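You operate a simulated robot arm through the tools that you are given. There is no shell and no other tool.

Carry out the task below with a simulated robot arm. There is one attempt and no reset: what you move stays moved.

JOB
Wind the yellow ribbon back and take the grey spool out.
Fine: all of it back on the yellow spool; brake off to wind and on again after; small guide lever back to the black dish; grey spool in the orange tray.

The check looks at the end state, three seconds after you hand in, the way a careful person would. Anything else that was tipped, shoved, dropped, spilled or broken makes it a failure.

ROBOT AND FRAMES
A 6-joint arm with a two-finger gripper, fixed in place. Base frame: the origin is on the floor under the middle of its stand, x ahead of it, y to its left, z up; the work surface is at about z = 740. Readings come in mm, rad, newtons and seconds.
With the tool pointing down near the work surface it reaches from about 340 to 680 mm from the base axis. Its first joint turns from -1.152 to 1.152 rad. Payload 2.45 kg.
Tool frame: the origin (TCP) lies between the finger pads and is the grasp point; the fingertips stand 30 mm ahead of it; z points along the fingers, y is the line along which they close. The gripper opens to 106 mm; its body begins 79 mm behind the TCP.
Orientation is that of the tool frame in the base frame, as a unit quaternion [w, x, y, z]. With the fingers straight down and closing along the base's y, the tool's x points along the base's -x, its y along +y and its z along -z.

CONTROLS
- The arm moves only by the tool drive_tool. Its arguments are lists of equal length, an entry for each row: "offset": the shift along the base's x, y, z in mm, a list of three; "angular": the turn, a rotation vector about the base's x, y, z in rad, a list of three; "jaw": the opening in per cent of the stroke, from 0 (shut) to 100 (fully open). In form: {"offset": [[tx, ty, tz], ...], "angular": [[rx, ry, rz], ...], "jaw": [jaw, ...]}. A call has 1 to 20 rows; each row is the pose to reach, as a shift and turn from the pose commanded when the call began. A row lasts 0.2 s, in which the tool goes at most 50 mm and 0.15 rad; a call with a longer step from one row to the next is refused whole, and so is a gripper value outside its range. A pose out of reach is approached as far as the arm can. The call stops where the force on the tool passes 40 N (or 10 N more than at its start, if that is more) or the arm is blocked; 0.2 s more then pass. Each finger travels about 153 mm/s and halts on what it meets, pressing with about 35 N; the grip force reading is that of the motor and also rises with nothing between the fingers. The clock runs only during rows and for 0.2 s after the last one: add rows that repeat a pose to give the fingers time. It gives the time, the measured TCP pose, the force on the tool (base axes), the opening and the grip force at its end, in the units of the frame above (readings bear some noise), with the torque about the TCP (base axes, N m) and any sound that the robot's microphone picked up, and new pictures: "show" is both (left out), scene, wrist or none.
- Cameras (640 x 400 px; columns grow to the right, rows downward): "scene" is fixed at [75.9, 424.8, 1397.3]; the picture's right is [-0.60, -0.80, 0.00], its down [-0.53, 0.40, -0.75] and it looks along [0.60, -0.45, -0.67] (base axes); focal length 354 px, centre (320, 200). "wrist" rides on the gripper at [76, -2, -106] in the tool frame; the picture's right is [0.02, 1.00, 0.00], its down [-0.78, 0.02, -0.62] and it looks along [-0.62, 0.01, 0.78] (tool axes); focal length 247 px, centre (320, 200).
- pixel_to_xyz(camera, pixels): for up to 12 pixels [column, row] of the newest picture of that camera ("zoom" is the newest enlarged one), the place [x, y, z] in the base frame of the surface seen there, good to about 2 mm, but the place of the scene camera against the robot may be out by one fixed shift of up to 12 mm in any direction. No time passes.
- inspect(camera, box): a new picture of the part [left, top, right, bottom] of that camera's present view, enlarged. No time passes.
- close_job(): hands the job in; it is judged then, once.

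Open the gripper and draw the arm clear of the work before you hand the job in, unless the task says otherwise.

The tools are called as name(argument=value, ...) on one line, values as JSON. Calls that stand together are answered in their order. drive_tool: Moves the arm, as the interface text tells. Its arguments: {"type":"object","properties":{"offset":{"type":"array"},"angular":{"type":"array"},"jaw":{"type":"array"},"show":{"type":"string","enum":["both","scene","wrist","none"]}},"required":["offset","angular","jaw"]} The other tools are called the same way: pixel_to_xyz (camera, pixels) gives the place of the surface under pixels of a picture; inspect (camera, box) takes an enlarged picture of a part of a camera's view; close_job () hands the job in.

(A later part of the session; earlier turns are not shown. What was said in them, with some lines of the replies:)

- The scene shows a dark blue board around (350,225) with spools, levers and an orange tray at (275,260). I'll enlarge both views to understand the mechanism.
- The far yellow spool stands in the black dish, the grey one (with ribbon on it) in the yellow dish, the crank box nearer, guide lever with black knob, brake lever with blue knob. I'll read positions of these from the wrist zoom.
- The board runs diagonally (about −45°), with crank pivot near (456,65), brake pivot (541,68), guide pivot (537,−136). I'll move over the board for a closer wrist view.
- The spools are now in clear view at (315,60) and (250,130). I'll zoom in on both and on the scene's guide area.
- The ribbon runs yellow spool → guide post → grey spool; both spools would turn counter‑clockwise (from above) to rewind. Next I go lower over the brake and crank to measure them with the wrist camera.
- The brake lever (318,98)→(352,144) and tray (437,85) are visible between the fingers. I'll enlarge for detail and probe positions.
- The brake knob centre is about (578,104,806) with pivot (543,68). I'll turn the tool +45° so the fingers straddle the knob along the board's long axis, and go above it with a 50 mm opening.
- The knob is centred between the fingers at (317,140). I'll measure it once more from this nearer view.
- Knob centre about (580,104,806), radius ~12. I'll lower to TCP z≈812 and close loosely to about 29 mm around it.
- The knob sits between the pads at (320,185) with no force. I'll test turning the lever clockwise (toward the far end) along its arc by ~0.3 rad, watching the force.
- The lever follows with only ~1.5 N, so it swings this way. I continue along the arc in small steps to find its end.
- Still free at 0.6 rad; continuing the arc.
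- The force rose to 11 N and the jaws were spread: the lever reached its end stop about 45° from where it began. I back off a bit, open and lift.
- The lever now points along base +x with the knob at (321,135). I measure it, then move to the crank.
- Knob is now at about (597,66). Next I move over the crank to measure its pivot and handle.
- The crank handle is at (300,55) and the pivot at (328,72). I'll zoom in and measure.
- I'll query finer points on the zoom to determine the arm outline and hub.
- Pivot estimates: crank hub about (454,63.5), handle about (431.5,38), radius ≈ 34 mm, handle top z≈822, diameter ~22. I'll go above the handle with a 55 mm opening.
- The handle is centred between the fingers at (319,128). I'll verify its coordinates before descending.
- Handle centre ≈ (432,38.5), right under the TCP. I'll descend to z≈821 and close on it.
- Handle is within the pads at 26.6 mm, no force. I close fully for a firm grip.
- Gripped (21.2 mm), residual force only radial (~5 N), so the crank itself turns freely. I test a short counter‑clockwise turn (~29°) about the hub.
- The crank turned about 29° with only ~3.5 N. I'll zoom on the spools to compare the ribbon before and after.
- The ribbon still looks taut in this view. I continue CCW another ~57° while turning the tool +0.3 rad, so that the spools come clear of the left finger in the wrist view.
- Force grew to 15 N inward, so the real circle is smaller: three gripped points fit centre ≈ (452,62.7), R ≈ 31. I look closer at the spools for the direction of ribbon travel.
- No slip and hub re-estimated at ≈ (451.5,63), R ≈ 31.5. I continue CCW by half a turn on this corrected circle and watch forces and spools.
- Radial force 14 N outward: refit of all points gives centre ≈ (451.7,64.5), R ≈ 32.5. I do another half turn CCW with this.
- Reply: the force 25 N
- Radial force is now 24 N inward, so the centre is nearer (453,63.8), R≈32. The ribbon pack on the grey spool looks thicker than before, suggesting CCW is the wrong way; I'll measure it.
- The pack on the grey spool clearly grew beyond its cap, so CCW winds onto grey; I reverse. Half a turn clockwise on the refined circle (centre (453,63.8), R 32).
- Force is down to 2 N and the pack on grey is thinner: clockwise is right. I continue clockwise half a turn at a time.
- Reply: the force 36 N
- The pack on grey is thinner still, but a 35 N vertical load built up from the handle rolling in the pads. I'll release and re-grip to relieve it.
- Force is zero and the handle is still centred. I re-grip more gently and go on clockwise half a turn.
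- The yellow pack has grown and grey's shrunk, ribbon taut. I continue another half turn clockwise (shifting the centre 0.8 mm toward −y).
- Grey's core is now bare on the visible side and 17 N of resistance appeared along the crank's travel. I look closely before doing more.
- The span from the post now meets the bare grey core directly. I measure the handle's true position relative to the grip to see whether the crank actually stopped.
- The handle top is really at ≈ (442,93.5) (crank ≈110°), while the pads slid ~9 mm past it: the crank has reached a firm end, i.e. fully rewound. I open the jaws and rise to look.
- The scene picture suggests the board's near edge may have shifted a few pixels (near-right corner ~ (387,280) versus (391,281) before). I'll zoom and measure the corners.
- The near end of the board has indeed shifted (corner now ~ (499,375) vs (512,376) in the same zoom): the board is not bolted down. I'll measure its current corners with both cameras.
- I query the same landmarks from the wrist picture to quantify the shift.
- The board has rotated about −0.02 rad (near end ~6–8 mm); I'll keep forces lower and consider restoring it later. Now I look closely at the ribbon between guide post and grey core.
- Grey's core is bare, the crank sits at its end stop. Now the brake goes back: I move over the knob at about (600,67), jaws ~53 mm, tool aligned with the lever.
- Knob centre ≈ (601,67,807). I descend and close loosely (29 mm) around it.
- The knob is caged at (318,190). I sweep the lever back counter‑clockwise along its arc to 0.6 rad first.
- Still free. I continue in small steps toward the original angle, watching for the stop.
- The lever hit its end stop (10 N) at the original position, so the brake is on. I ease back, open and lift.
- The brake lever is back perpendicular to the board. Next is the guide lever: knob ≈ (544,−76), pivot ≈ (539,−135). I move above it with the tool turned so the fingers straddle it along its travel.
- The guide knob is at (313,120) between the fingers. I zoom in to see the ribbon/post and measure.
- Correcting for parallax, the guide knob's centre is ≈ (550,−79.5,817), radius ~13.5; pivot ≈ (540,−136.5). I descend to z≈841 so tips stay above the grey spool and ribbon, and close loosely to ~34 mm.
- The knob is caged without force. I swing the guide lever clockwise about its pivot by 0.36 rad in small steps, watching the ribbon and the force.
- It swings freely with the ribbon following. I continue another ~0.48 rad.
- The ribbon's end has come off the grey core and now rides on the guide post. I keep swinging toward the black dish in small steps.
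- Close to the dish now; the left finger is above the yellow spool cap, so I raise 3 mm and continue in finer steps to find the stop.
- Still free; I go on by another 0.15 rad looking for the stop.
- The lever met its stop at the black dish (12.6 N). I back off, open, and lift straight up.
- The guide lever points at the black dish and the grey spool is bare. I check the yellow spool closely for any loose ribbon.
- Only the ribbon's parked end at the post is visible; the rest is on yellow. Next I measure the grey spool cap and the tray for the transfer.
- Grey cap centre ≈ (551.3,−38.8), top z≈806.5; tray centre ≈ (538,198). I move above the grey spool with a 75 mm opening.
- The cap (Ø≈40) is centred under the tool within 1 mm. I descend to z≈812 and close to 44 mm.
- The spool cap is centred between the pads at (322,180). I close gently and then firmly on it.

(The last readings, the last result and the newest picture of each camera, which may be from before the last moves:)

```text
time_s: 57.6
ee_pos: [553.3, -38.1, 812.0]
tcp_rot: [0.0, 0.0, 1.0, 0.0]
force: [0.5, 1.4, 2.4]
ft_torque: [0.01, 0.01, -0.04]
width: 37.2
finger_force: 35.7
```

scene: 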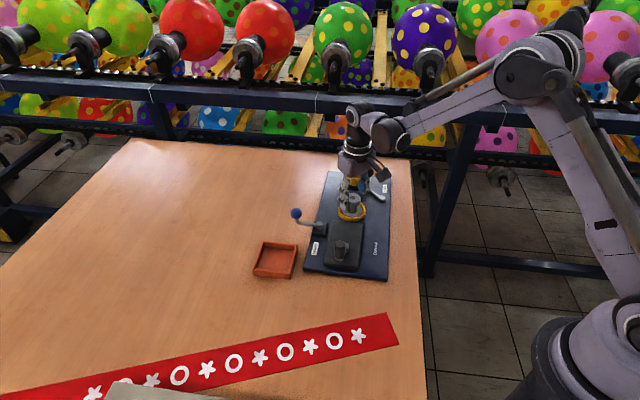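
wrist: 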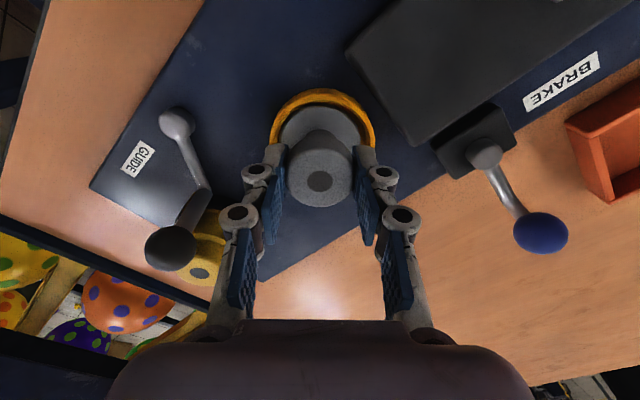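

Gripped at 37.2 mm with only ~2 N of residual force. I lift slowly 25 mm and check the load.

drive_tool(offset=[[0, 0, 3], [0, 0, 7], [0, 0, 12], [0, 0, 18], [0, 0, 25]], angular=[[0, 0, 0], [0, 0, 0], [0, 0, 0], [0, 0, 0], [0, 0, 0]], jaw=[25, 25, 25, 25, 25])

```text
time_s: 58.8
ee_pos: [551.6, -38.5, 835.1]
tcp_rot: [0.0, 0.0, 1.0, 0.0]
force: [-0.1, -0.7, 0.4]
ft_torque: [0.03, 0.0, -0.01]
width: 37.4
finger_force: 35.4
```

scene: 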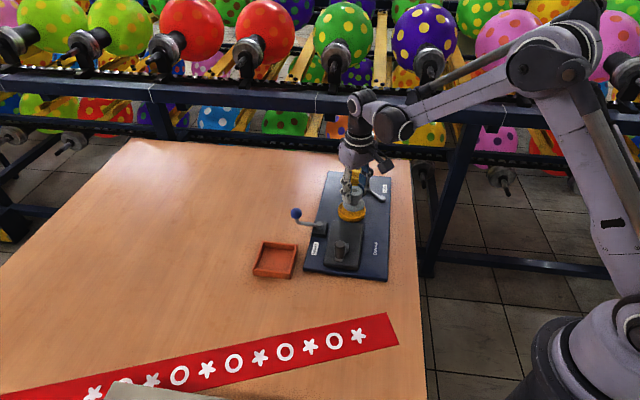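
wrist: 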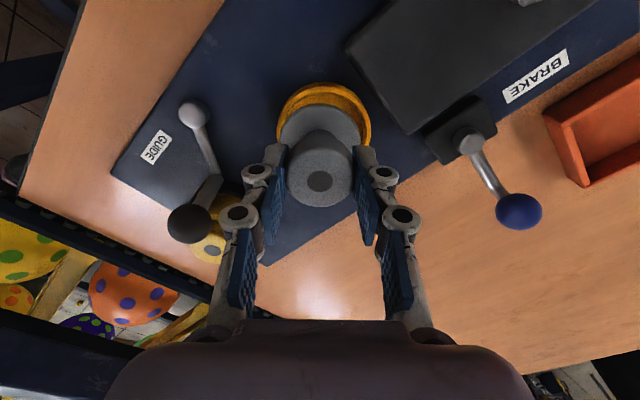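

The spool comes off freely. I lift it to z≈922 and check it is clear of the spindle.

drive_tool(offset=[[0, 0, 15], [0, 0, 32], [0, 0, 50], [0, 0, 68], [0, 0, 85]], angular=[[0, 0, 0], [0, 0, 0], [0, 0, 0], [0, 0, 0], [0, 0, 0]], jaw=[25, 25, 25, 25, 25])

inspect(camera="scene", box=[300, 130, 420, 230])

```text
time_s: 60.0
ee_pos: [553.1, -39.6, 919.7]
tcp_rot: [0.0, -0.001, 1.0, -0.001]
force: [0.1, -0.6, -0.7]
ft_torque: [0.03, 0.02, 0.03]
width: 37.4
finger_force: 34.7
```

scene: 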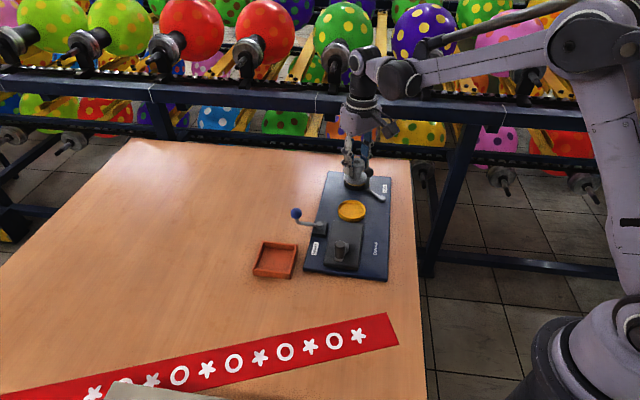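
wrist: 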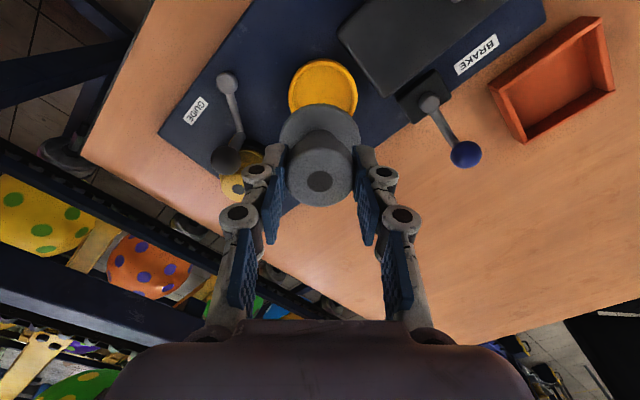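

```text
4.00 times, centred on (360, 180) of scene
```

zoom: 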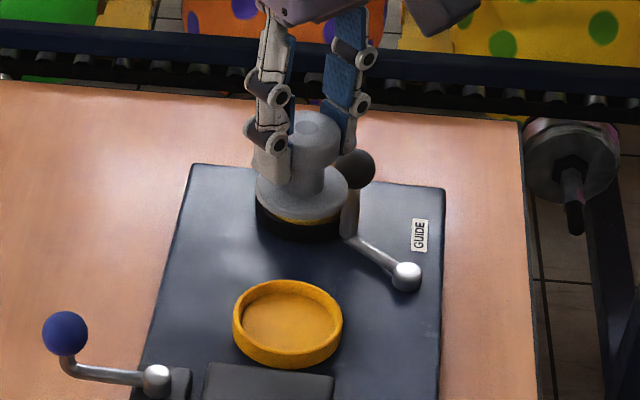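

The spool is clear; the yellow dish is just an empty cup. I measure the dish floor, tray corners and floor to compute the placing height.

pixel_to_xyz(camera="wrist", pixels=[[325, 85], [600, 20], [611, 92], [525, 140], [491, 88], [555, 85], [545, 75], [570, 90], [320, 180], [300, 130], [345, 122], [320, 108]])

inspect(camera="wrist", box=[470, 0, 630, 160])

```text
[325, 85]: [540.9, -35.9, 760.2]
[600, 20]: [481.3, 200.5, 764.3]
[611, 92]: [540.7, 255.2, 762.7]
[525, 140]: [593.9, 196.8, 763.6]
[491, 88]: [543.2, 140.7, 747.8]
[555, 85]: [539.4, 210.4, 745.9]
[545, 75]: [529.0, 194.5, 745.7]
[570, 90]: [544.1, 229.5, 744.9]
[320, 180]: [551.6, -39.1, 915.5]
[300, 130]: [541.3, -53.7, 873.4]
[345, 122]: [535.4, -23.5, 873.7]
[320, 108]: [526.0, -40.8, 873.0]
```

```text
2.50 times, centred on (550, 80) of wrist
```

zoom: 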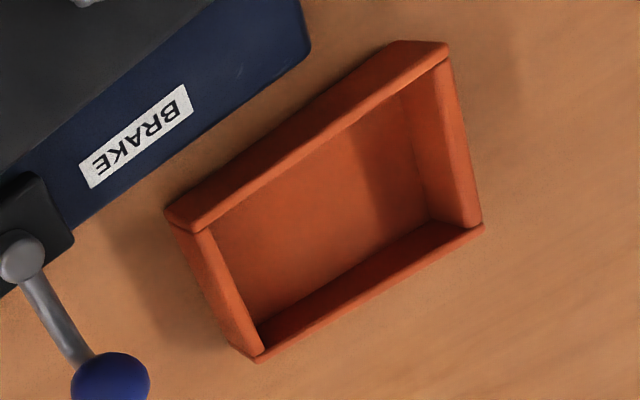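

Tray centre ≈ (539,198.5), floor z≈745.5; the spool's base is 52 mm below the TCP. I carry it over the tray at this height.

drive_tool(offset=[[-2, 30, 0], [-4, 65, 0], [-6, 105, 0], [-8, 145, 0], [-10, 180, 0], [-12, 215, 0], [-13.1, 238, 0], [-13.1, 238, 0]], angular=[[0, 0, 0], [0, 0, 0], [0, 0, 0], [0, 0, 0], [0, 0, 0], [0, 0, 0], [0, 0, 0], [0, 0, 0]], jaw=[25, 25, 25, 25, 25, 25, 25, 25])

```text
time_s: 61.8
ee_pos: [536.4, 198.9, 921.9]
tcp_rot: [0.0, 0.001, 1.0, 0.0]
force: [0.0, 0.9, -0.5]
ft_torque: [-0.03, 0.0, 0.0]
width: 37.3
finger_force: 34.6
```

scene: 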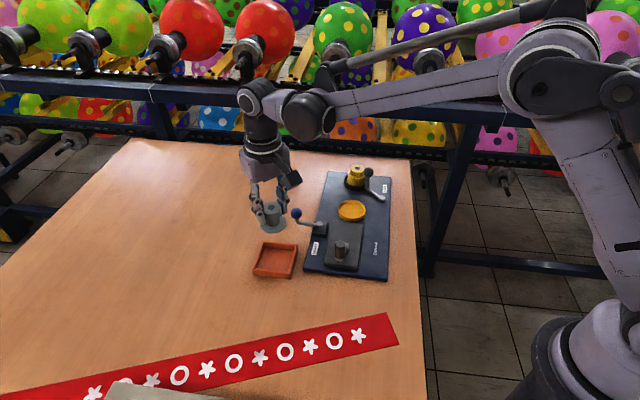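
wrist: 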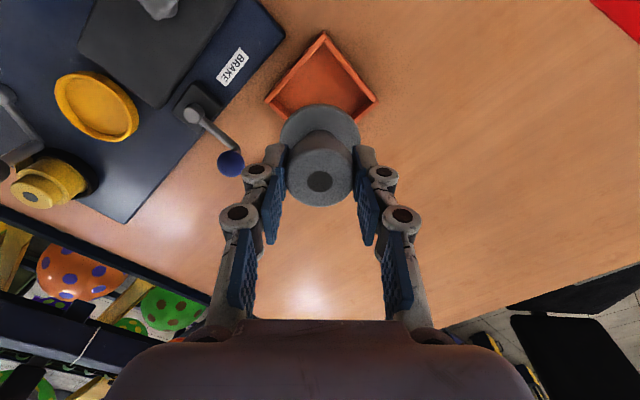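

The spool hangs over the tray (corners at (266,100), (325,33), (376,100)). I lower to z≈835, still above the walls, and check alignment.

drive_tool(offset=[[0, 0, -25], [0, 0, -50], [0, 0, -70], [0, 0, -87], [0, 0, -87]], angular=[[0, 0, 0], [0, 0, 0], [0, 0, 0], [0, 0, 0], [0, 0, 0]], jaw=[25, 25, 25, 25, 25])

inspect(camera="scene", box=[235, 190, 325, 290])

inspect(camera="wrist", box=[230, 40, 420, 220])

```text
time_s: 63.0
ee_pos: [538.7, 198.9, 833.6]
tcp_rot: [-0.001, -0.001, 1.0, 0.0]
force: [0.2, -0.1, -0.8]
ft_torque: [-0.02, -0.02, -0.01]
width: 37.3
finger_force: 35.0
```

scene: 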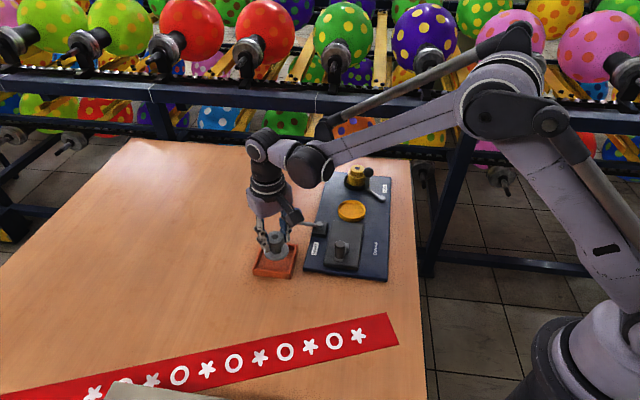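
wrist: 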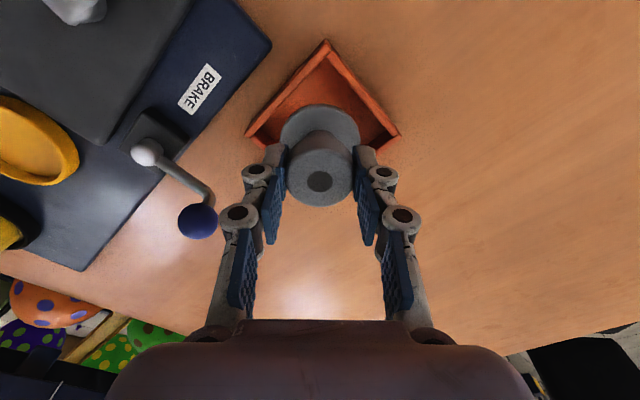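

```text
4.00 times, centred on (280, 240) of scene
```

zoom: 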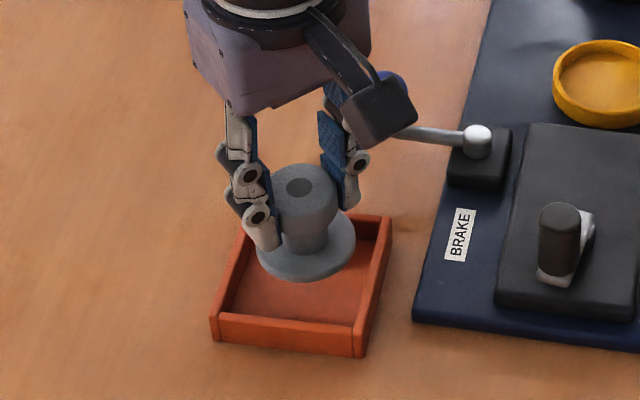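

```text
2.22 times, centred on (325, 130) of wrist
```

zoom: 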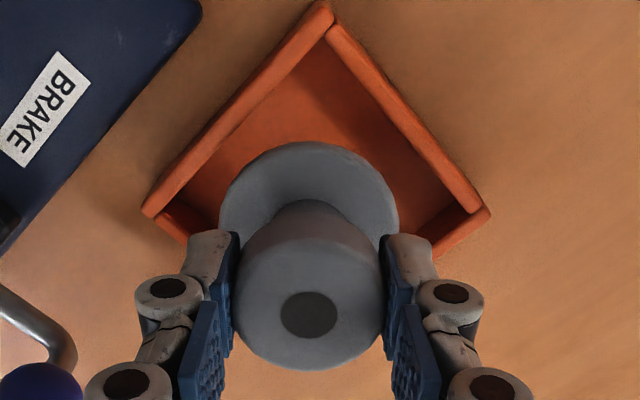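

Alignment is good (spool centred between the tray's side corners). I lower gently to the floor.

drive_tool(offset=[[0, 0, -12], [0, 0, -23], [0, 0, -30], [0, 0, -34], [0, 0, -36], [0, 0, -37]], angular=[[0, 0, 0], [0, 0, 0], [0, 0, 0], [0, 0, 0], [0, 0, 0], [0, 0, 0]], jaw=[25, 25, 25, 25, 25, 25])

inspect(camera="scene", box=[235, 190, 325, 290])

```text
time_s: 64.4
ee_pos: [537.9, 200.1, 796.5]
tcp_rot: [0.0, 0.0, 1.0, 0.0]
force: [-0.5, -0.2, 1.3]
ft_torque: [-0.03, -0.01, 0.02]
width: 37.2
finger_force: 34.5
```

scene: 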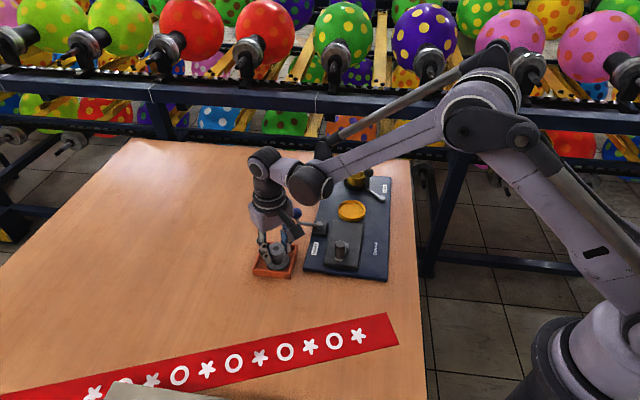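
wrist: 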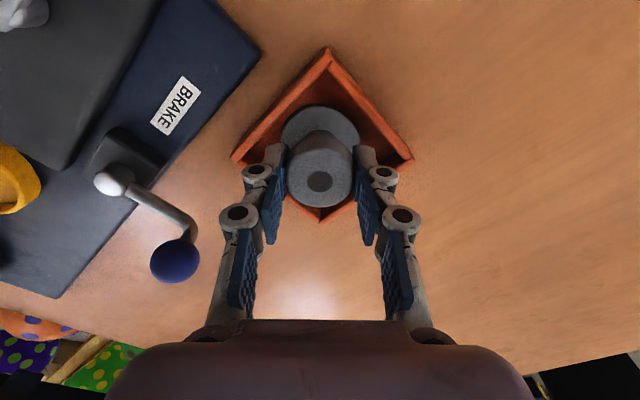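

```text
4.00 times, centred on (280, 240) of scene
```

zoom: 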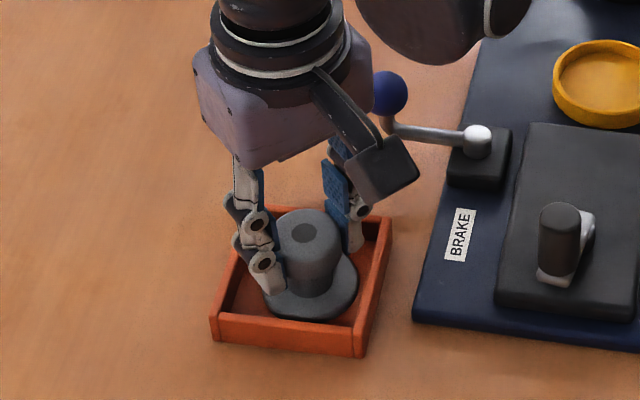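

The base is at the floor or within a mm of it. I ease down 2 mm more to confirm contact.

drive_tool(offset=[[0, 0, -0.7], [0, 0, -1.4], [0, 0, -2]], angular=[[0, 0, 0], [0, 0, 0], [0, 0, 0]], jaw=[25, 25, 25], show="none")

```text
time_s: 65.2
ee_pos: [538.6, 199.5, 796.1]
tcp_rot: [0.0, 0.001, 1.0, 0.001]
force: [-2.2, -0.5, 31.8]
ft_torque: [-0.02, 0.03, -0.01]
width: 37.6
finger_force: 34.9
```

Firm contact (32 N up). I relieve it by raising 2 mm and then open the jaws.

drive_tool(offset=[[0, 0, 1.5], [0, 0, 2], [0, 0, 2], [0, 0, 2], [0, 0, 2]], angular=[[0, 0, 0], [0, 0, 0], [0, 0, 0], [0, 0, 0], [0, 0, 0]], jaw=[25, 25, 40, 48, 50], show="wrist")

```text
time_s: 66.4
ee_pos: [538.2, 199.7, 798.6]
tcp_rot: [0.0, 0.0, 1.0, 0.0]
force: [-0.2, -0.3, -0.9]
ft_torque: [-0.02, -0.02, -0.03]
width: 53.0
finger_force: 0.0
```

wrist: 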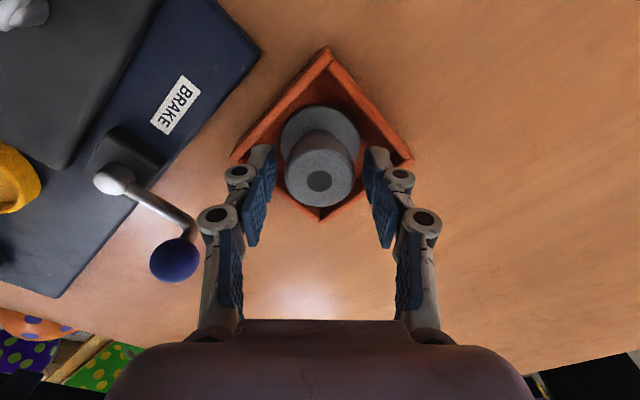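

The spool stands in the tray, jaws clear. I lift straight up and move back so both board and tray can be inspected.

drive_tool(offset=[[0, 0, 25], [0, 0, 60], [0, 0, 100], [0, 0, 145], [-25, -20, 180], [-50, -45, 210], [-75, -60, 240], [-100, -60, 270], [-120, -40, 300]], angular=[[0, 0, 0], [0, 0, 0], [0, 0, 0], [0, 0, 0], [0, 0, 0], [0, 0, 0], [0, 0, 0], [0, 0, 0], [0, 0, 0]], jaw=[50, 50, 55, 60, 70, 80, 90, 100, 100])

inspect(camera="scene", box=[240, 150, 410, 290])

inspect(camera="wrist", box=[100, 0, 420, 210])

```text
time_s: 68.4
ee_pos: [419.7, 160.1, 1095.9]
tcp_rot: [0.0, 0.0, 1.0, -0.001]
force: [0.2, -0.2, 0.5]
ft_torque: [-0.01, 0.0, -0.02]
width: 105.9
finger_force: 0.0
```

scene: 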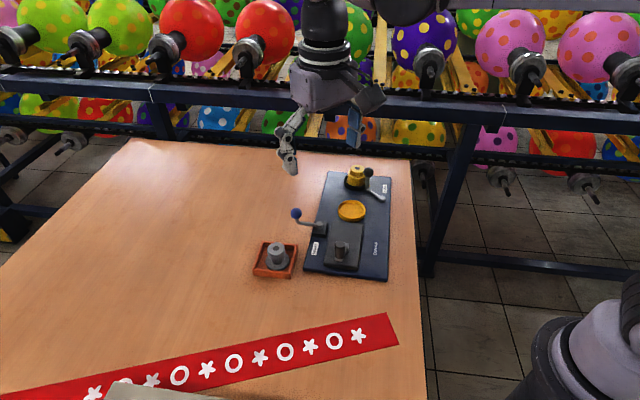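
wrist: 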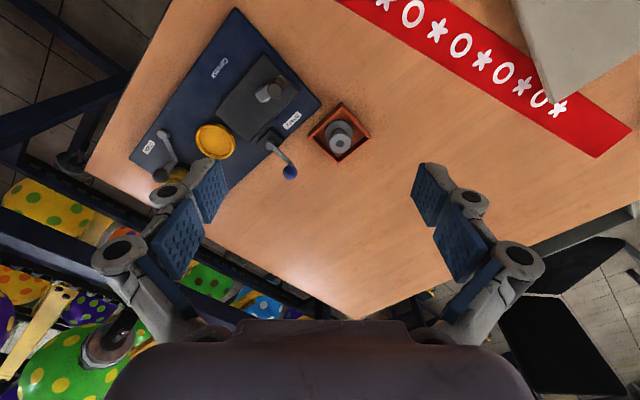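

```text
2.86 times, centred on (325, 220) of scene
```

zoom: 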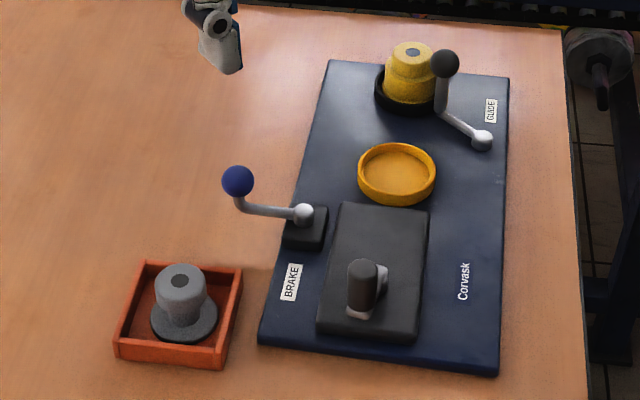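

```text
1.90 times, centred on (260, 105) of wrist
```

zoom: 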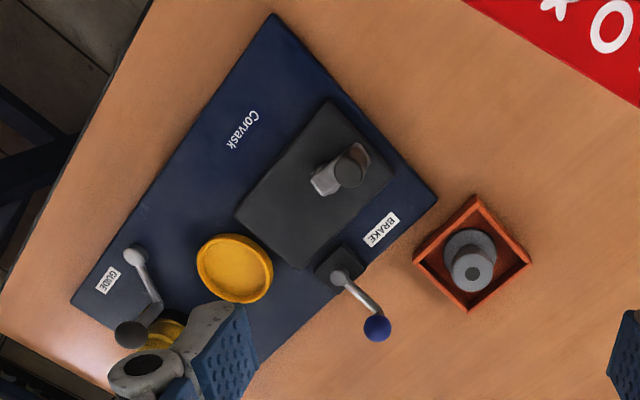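

The job's parts are in place: grey spool upright in the tray, brake on, guide at the black dish. Now I quantify how far the board shifted by measuring the same corners as at the start.

pixel_to_xyz(camera="zoom", pixels=[[275, 18], [434, 200], [75, 300], [328, 100], [397, 178], [303, 268], [237, 213], [343, 278], [133, 257], [377, 325], [350, 165], [472, 197]])

inspect(camera="scene", box=[240, 240, 410, 290])

```text
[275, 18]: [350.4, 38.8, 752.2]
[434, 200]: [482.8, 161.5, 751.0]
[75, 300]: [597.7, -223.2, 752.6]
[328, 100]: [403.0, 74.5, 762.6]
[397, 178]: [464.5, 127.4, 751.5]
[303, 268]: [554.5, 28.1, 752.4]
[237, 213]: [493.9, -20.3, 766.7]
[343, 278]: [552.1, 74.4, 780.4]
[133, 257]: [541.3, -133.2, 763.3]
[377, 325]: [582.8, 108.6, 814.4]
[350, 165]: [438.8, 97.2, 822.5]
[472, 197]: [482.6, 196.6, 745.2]
```

```text
3.76 times, centred on (325, 265) of scene
```

zoom: 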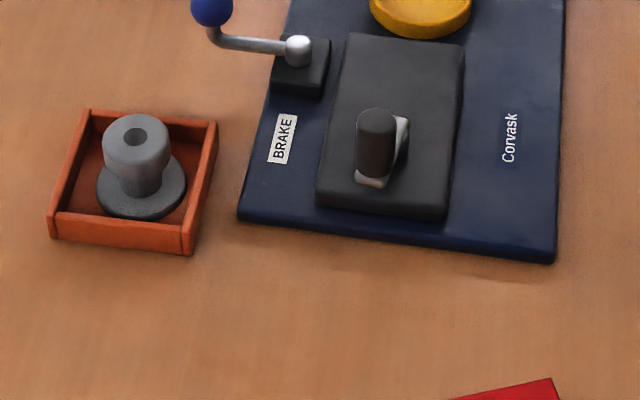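

The board's near end sits ≈10 mm toward the tray compared with the start (rotation ≈0.03 rad, far end unmoved). I'll carefully nudge it back by pushing on the crank housing's left face with the closed fingers; first I move above that spot.

drive_tool(offset=[[12, -5, -40], [24, -10, -80], [37, -15, -120], [50, -20, -160], [62, -25, -200], [74.5, -29.7, -238], [74.5, -29.7, -238]], angular=[[0, 0, 0.126], [0, 0, 0.252], [0, 0, 0.378], [0, 0, 0.504], [0, 0, 0.63], [0, 0, 0.755], [0, 0, 0.755]], jaw=[80, 60, 40, 20, 5, 0, 0])

inspect(camera="wrist", box=[220, 60, 420, 220])

```text
time_s: 70.0
ee_pos: [491.5, 130.0, 856.5]
tcp_rot: [-0.001, -0.37, 0.929, 0.0]
force: [-0.6, -1.0, -0.3]
ft_torque: [-0.03, -0.01, -0.02]
width: 0.2
finger_force: 28.5
```

scene: 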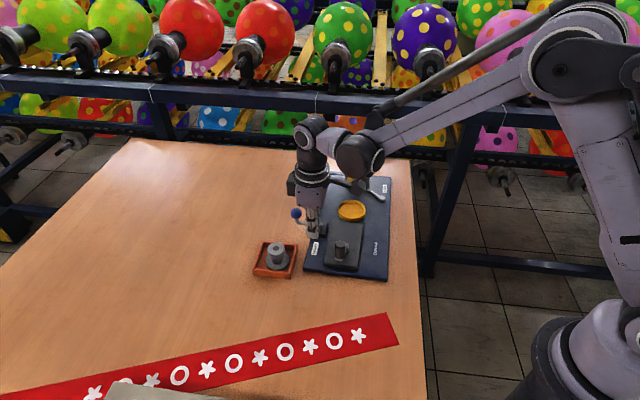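
wrist: 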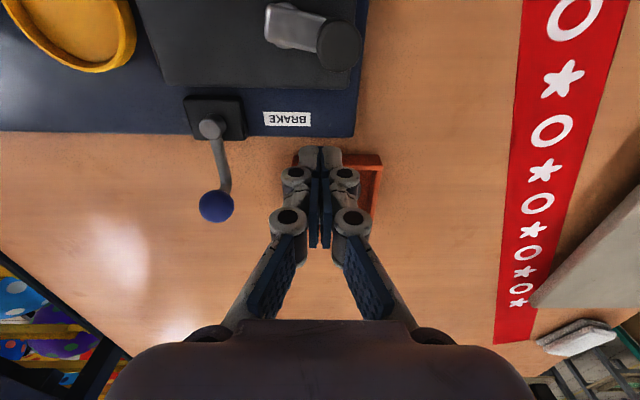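

```text
2.50 times, centred on (320, 140) of wrist
```

zoom: 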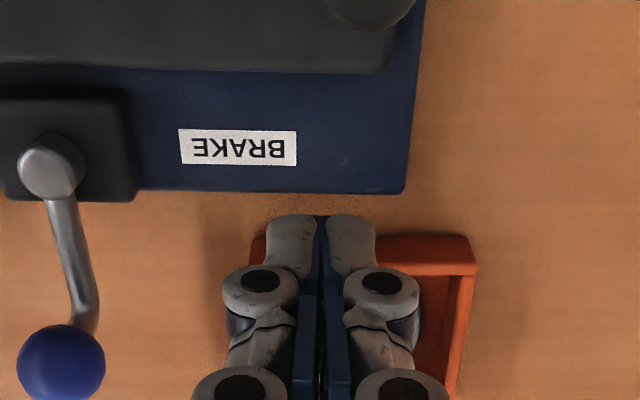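

Fingers are closed above the board's margin. I measure the housing face and board edge precisely from this view.

pixel_to_xyz(camera="zoom", pixels=[[300, 60], [300, 76], [380, 62], [380, 78], [100, 62], [250, 185], [395, 187], [320, 225], [250, 100], [360, 10]])

```text
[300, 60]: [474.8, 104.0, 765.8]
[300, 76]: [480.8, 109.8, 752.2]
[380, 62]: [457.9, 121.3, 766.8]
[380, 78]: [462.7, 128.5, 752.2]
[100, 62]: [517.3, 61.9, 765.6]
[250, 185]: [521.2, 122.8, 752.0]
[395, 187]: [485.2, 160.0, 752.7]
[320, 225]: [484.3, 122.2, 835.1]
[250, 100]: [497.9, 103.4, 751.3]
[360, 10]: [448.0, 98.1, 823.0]
```

The housing face is at v≈414 (x+y direction), finger front at ≈429. I descend so the tips are at z≈758 (board top 752), still clear of the face.

drive_tool(offset=[[0, 0, -20], [0, 0, -40], [0, 0, -58], [0, 0, -68], [0, 0, -71]], angular=[[0, 0, 0], [0, 0, 0], [0, 0, 0], [0, 0, 0], [0, 0, 0]], jaw=[0, 0, 0, 0, 0])

inspect(camera="scene", box=[270, 200, 400, 290])

```text
time_s: 71.2
ee_pos: [492.9, 132.0, 787.0]
tcp_rot: [-0.001, -0.368, 0.93, 0.0]
force: [0.2, -0.3, 0.2]
ft_torque: [-0.03, -0.01, -0.02]
width: 0.1
finger_force: 28.6
```

scene: 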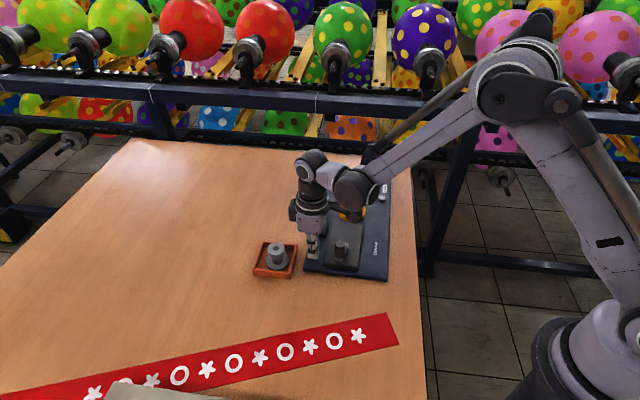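
wrist: 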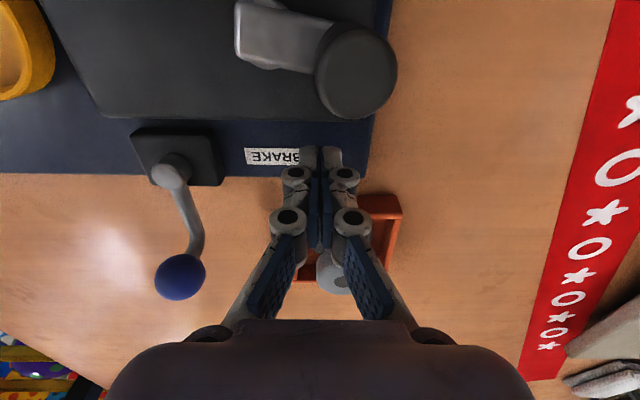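

```text
4.44 times, centred on (335, 245) of scene
```

zoom: 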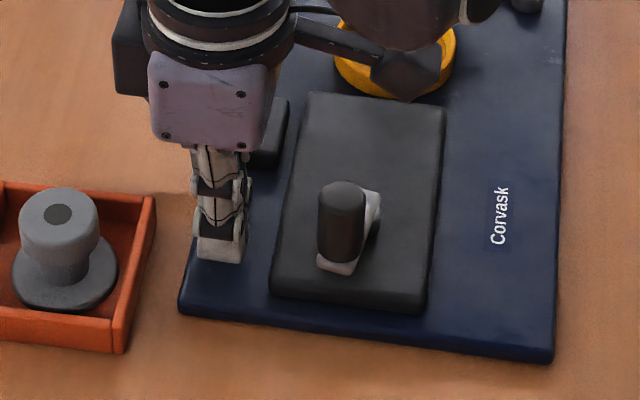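

The fingers stand just above the board margin, clear of everything. I move toward the housing face in small steps until contact.

drive_tool(offset=[[-2.8, -2.8, 0], [-5.6, -5.6, 0], [-8.5, -8.5, 0], [-9.9, -9.9, 0], [-11.3, -11.3, 0], [-12, -12, 0]], angular=[[0, 0, 0], [0, 0, 0], [0, 0, 0], [0, 0, 0], [0, 0, 0], [0, 0, 0]], jaw=[0, 0, 0, 0, 0, 0])

inspect(camera="scene", box=[270, 200, 400, 290])

```text
time_s: 72.6
ee_pos: [482.3, 118.9, 787.4]
tcp_rot: [0.003, -0.369, 0.929, 0.001]
force: [11.4, 10.5, -0.6]
ft_torque: [0.14, -0.3, 0.05]
width: 6.0
finger_force: 28.6
```

scene: 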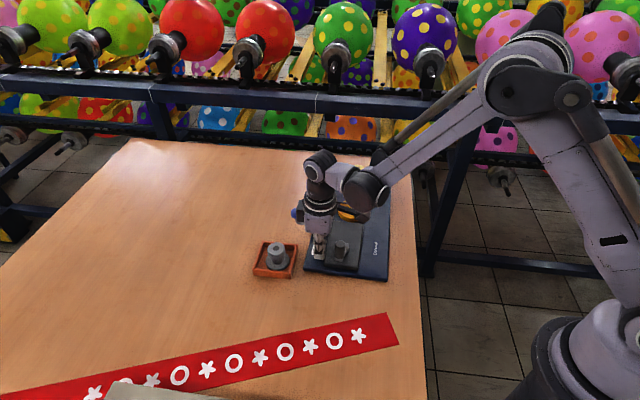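
wrist: 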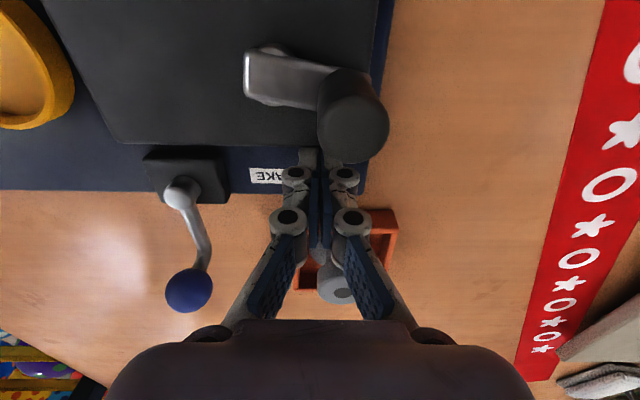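

```text
4.44 times, centred on (335, 245) of scene
```

zoom: 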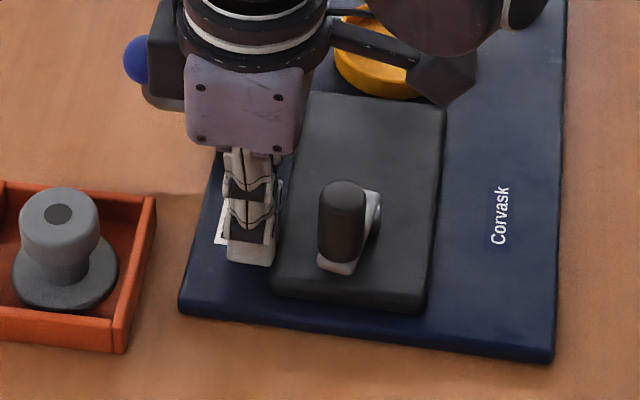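

Contact with 15.5 N and the board has not moved yet. I continue in 1 mm steps, watching for motion.

drive_tool(offset=[[-0.7, -0.7, 0], [-1.4, -1.4, 0], [-2.1, -2.1, 0], [-2.8, -2.8, 0]], angular=[[0, 0, 0], [0, 0, 0], [0, 0, 0], [0, 0, 0]], jaw=[0, 0, 0, 0], show="none")

inspect(camera="scene", box=[270, 200, 400, 290])

```text
time_s: 73.6
ee_pos: [479.3, 115.8, 787.8]
tcp_rot: [0.002, -0.369, 0.929, 0.001]
force: [12.6, 18.0, 2.9]
ft_torque: [0.32, -0.38, 0.05]
width: 0.0
finger_force: 28.7
```

```text
4.44 times, centred on (335, 245) of scene
```

zoom: 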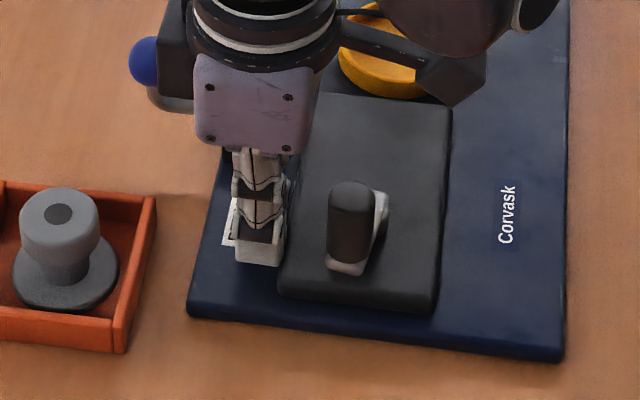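

The board moved back (corner 554→563 in this zoom; original corresponds to ≈574). I push about 4 mm more.

drive_tool(offset=[[-0.7, -0.7, 0], [-1.4, -1.4, 0], [-2.1, -2.1, 0], [-2.8, -2.8, 0]], angular=[[0, 0, 0], [0, 0, 0], [0, 0, 0], [0, 0, 0]], jaw=[0, 0, 0, 0], show="none")

inspect(camera="scene", box=[270, 200, 400, 290])

```text
time_s: 74.6
ee_pos: [477.8, 114.5, 788.3]
tcp_rot: [0.003, -0.368, 0.93, 0.002]
force: [16.0, 18.6, 7.7]
ft_torque: [0.35, -0.4, 0.14]
width: 0.1
finger_force: 28.5
```

```text
4.44 times, centred on (335, 245) of scene
```

zoom: 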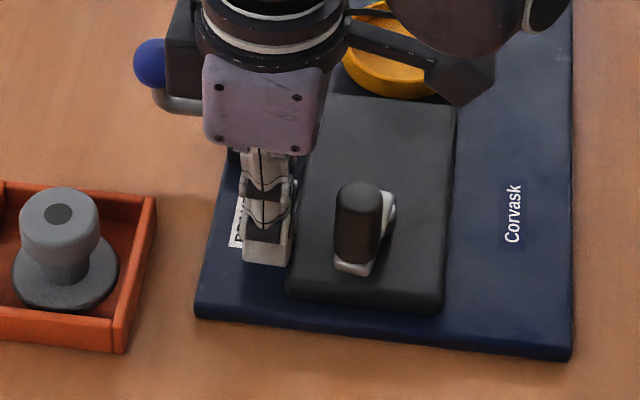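

Corner now at (570,360) versus ≈(574,362) originally – about 2 mm left. One more small push of ~2 mm, then I retreat and compare.

drive_tool(offset=[[-0.7, -0.7, 0], [-1.3, -1.3, 0], [0, 0, 0], [3, 3, 0], [8, 8, 0], [12, 12, 0], [12, 12, 25], [12, 12, 60], [12, 12, 105], [0, 12, 150], [-20, 20, 190]], angular=[[0, 0, 0], [0, 0, 0], [0, 0, 0], [0, 0, 0], [0, 0, 0], [0, 0, 0], [0, 0, 0], [0, 0, 0], [0, 0, 0], [0, 0, -0.15], [0, 0, -0.3]], jaw=[0, 0, 0, 0, 0, 0, 0, 0, 0, 20, 40])

inspect(camera="scene", box=[240, 150, 410, 290])

```text
time_s: 77.0
ee_pos: [457.0, 132.1, 978.0]
tcp_rot: [0.0, -0.224, 0.975, -0.001]
force: [0.5, 0.6, -0.2]
ft_torque: [0.01, -0.03, 0.0]
width: 42.3
finger_force: 0.1
```

scene: 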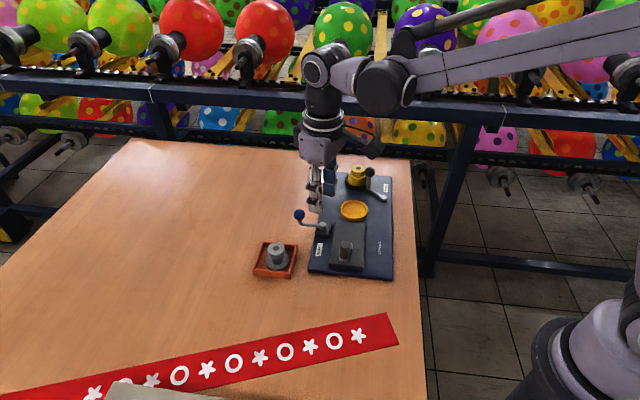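
wrist: 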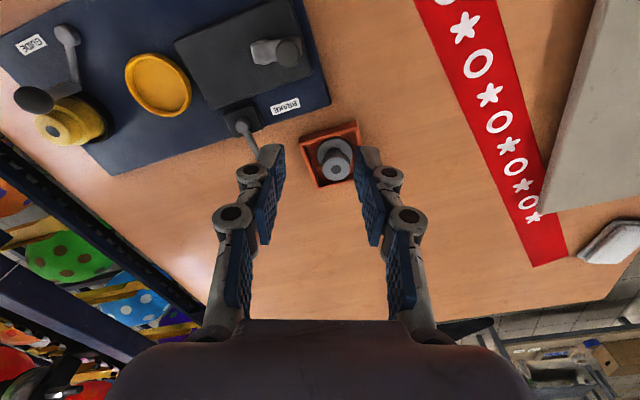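

```text
2.86 times, centred on (325, 220) of scene
```

zoom: 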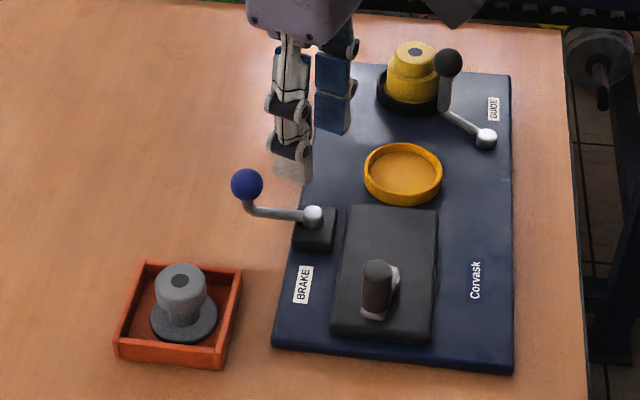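

The board is back within about 1 mm of its starting outline (corners (513,374), (272,348), (511,75) versus (512,376), (271,349), (510,76)). I take a last close look at the yellow spool and guide post with the wrist camera.

drive_tool(offset=[[20, -30, 10], [40, -65, 10], [65, -105, 0], [90, -145, -10], [110, -185, -20], [125, -220, -30], [140, -250, -35], [140, -250, -35]], angular=[[0, 0, 0], [0, 0, 0.05], [0, 0, 0.1], [0, 0, 0.2], [0, 0, 0.33], [0, 0, 0.46], [0, 0, 0.6], [0, 0, 0.6]], jaw=[60, 80, 100, 100, 100, 100, 100, 100])

inspect(camera="scene", box=[335, 155, 395, 205])

```text
time_s: 78.8
ee_pos: [594.6, -115.6, 943.1]
tcp_rot: [0.0, -0.504, 0.864, 0.0]
force: [0.4, -0.7, 0.2]
ft_torque: [0.04, 0.0, 0.0]
width: 105.8
finger_force: 0.1
```

scene: 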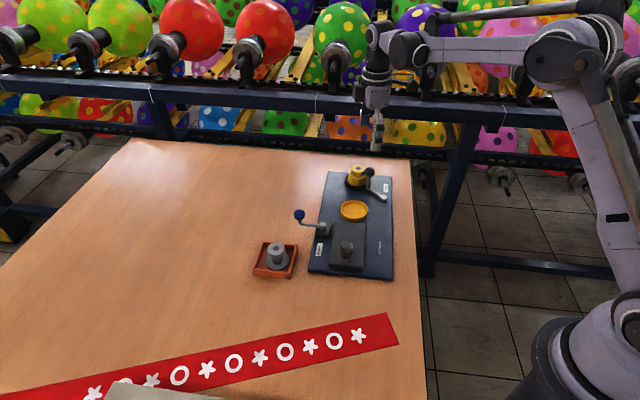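
wrist: 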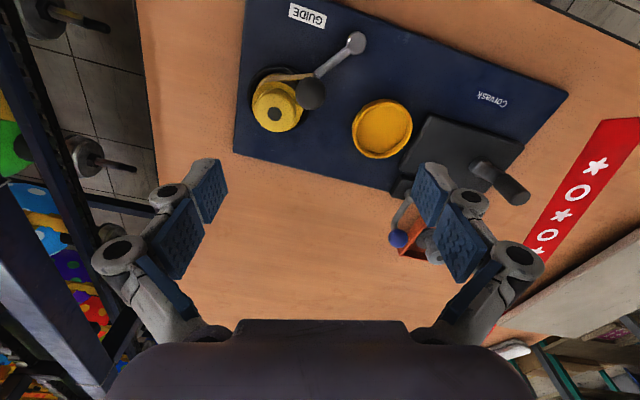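

```text
8.00 times, centred on (365, 180) of scene
```

zoom: 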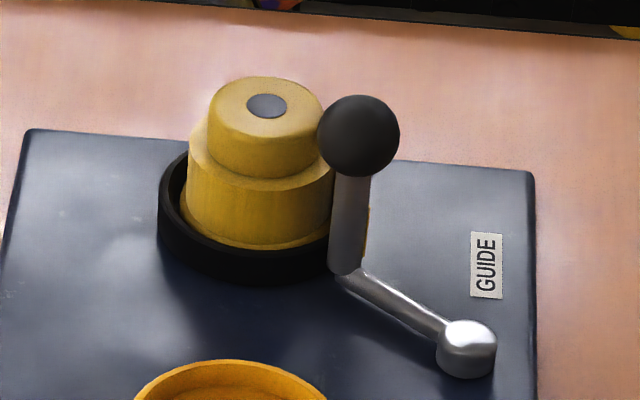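

The wrist picture shows the yellow spool and post at (280,95). I enlarge that spot to see the ribbon's end.

inspect(camera="wrist", box=[235, 20, 385, 145])

inspect(camera="scene", box=[240, 150, 410, 290])

```text
3.20 times, centred on (310, 82) of wrist
```

zoom: 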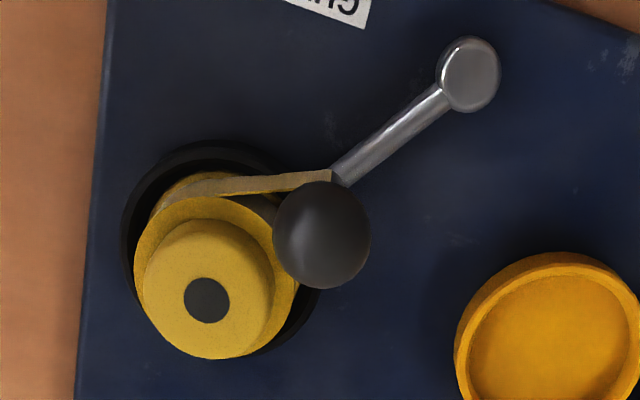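

```text
2.86 times, centred on (325, 220) of scene
```

zoom: 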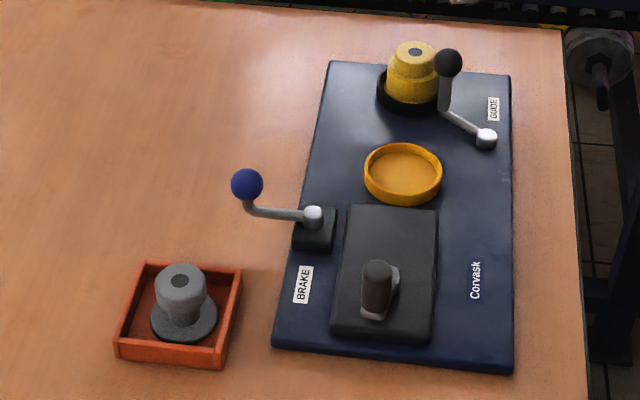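

Only the ribbon's end, parked on the guide post, is visible; the rest is on the yellow spool. Everything is as asked, so I draw the arm up and clear with the gripper open.

drive_tool(offset=[[0, 0, 40], [-10, 20, 75], [-30, 50, 105], [-55, 85, 125], [-85, 120, 140], [-115, 155, 150], [-140, 190, 155], [-165, 225, 155], [-180, 255, 155]], angular=[[0, 0, 0], [0, 0, -0.13], [0, 0, -0.26], [0, 0, -0.4], [0, 0, -0.54], [0, 0, -0.68], [0, 0, -0.82], [0, 0, -0.95], [0, 0, -1.05]], jaw=[100, 100, 100, 100, 100, 100, 100, 100, 100])

inspect(camera="scene", box=[240, 150, 410, 290])

```text
time_s: 80.8
ee_pos: [413.3, 139.3, 1097.3]
tcp_rot: [-0.001, -0.001, 1.0, 0.0]
force: [-0.6, 0.0, 0.1]
ft_torque: [-0.01, -0.01, -0.04]
width: 106.0
finger_force: 0.1
```

scene: 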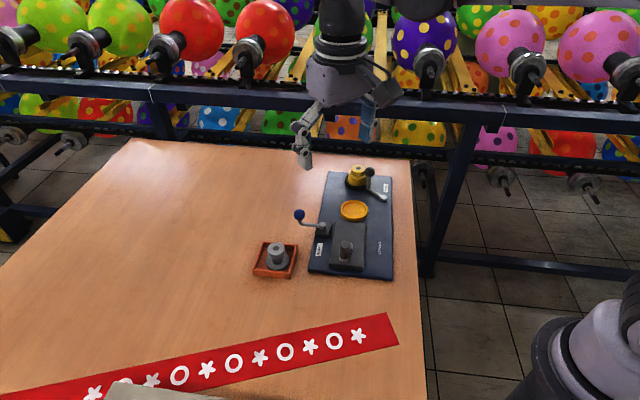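
wrist: 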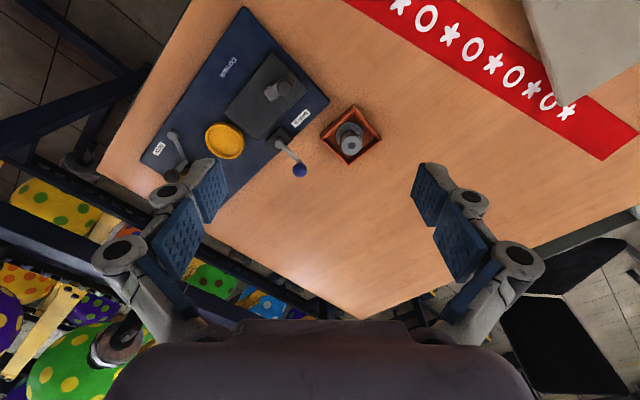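

```text
2.86 times, centred on (325, 220) of scene
```

zoom: 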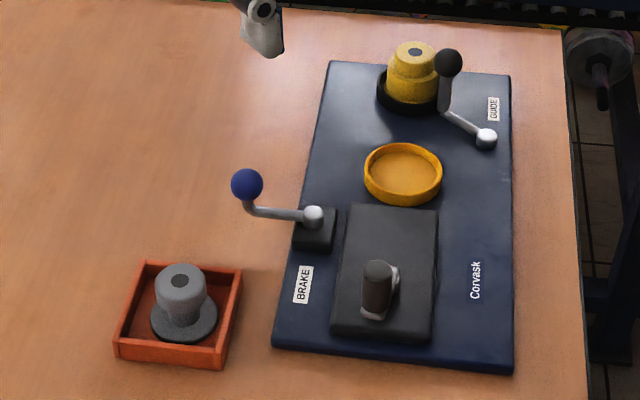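

The final view shows the ribbon on the yellow spool, guide lever at the black dish, brake at its original (on) position, and the grey spool upright in the orange tray. The arm is clear with the gripper open, so I hand in.

close_job()

```text
The job is handed in.
```

I rewound the ribbon onto the yellow spool and put the grey spool upright in the orange tray. The job is handed in; I don't have the check's verdict.

- **Ribbon:** I wound it until the crank stopped and the grey core was bare. Only its end still shows, held at the guide post beside the yellow spool.
- **Wrong direction first:** I started by turning the crank the wrong way, which wound a little more onto the grey spool. I then reversed it.
- **Brake:** I moved it off its original stop to wind. Afterwards I put it back against that same stop.
- **Guide lever:** It is at its stop, pointing at the black dish. The ribbon came off the grey core while I swung it across.
- **Board:** It isn't fixed to the table, and cranking pushed its near end about 10 mm toward the tray. I pushed it back to within about 1 mm of where it started, judging by the scene camera.

The tray did not move, and nothing was dropped or tipped. The arm is clear of the work with the gripper open.
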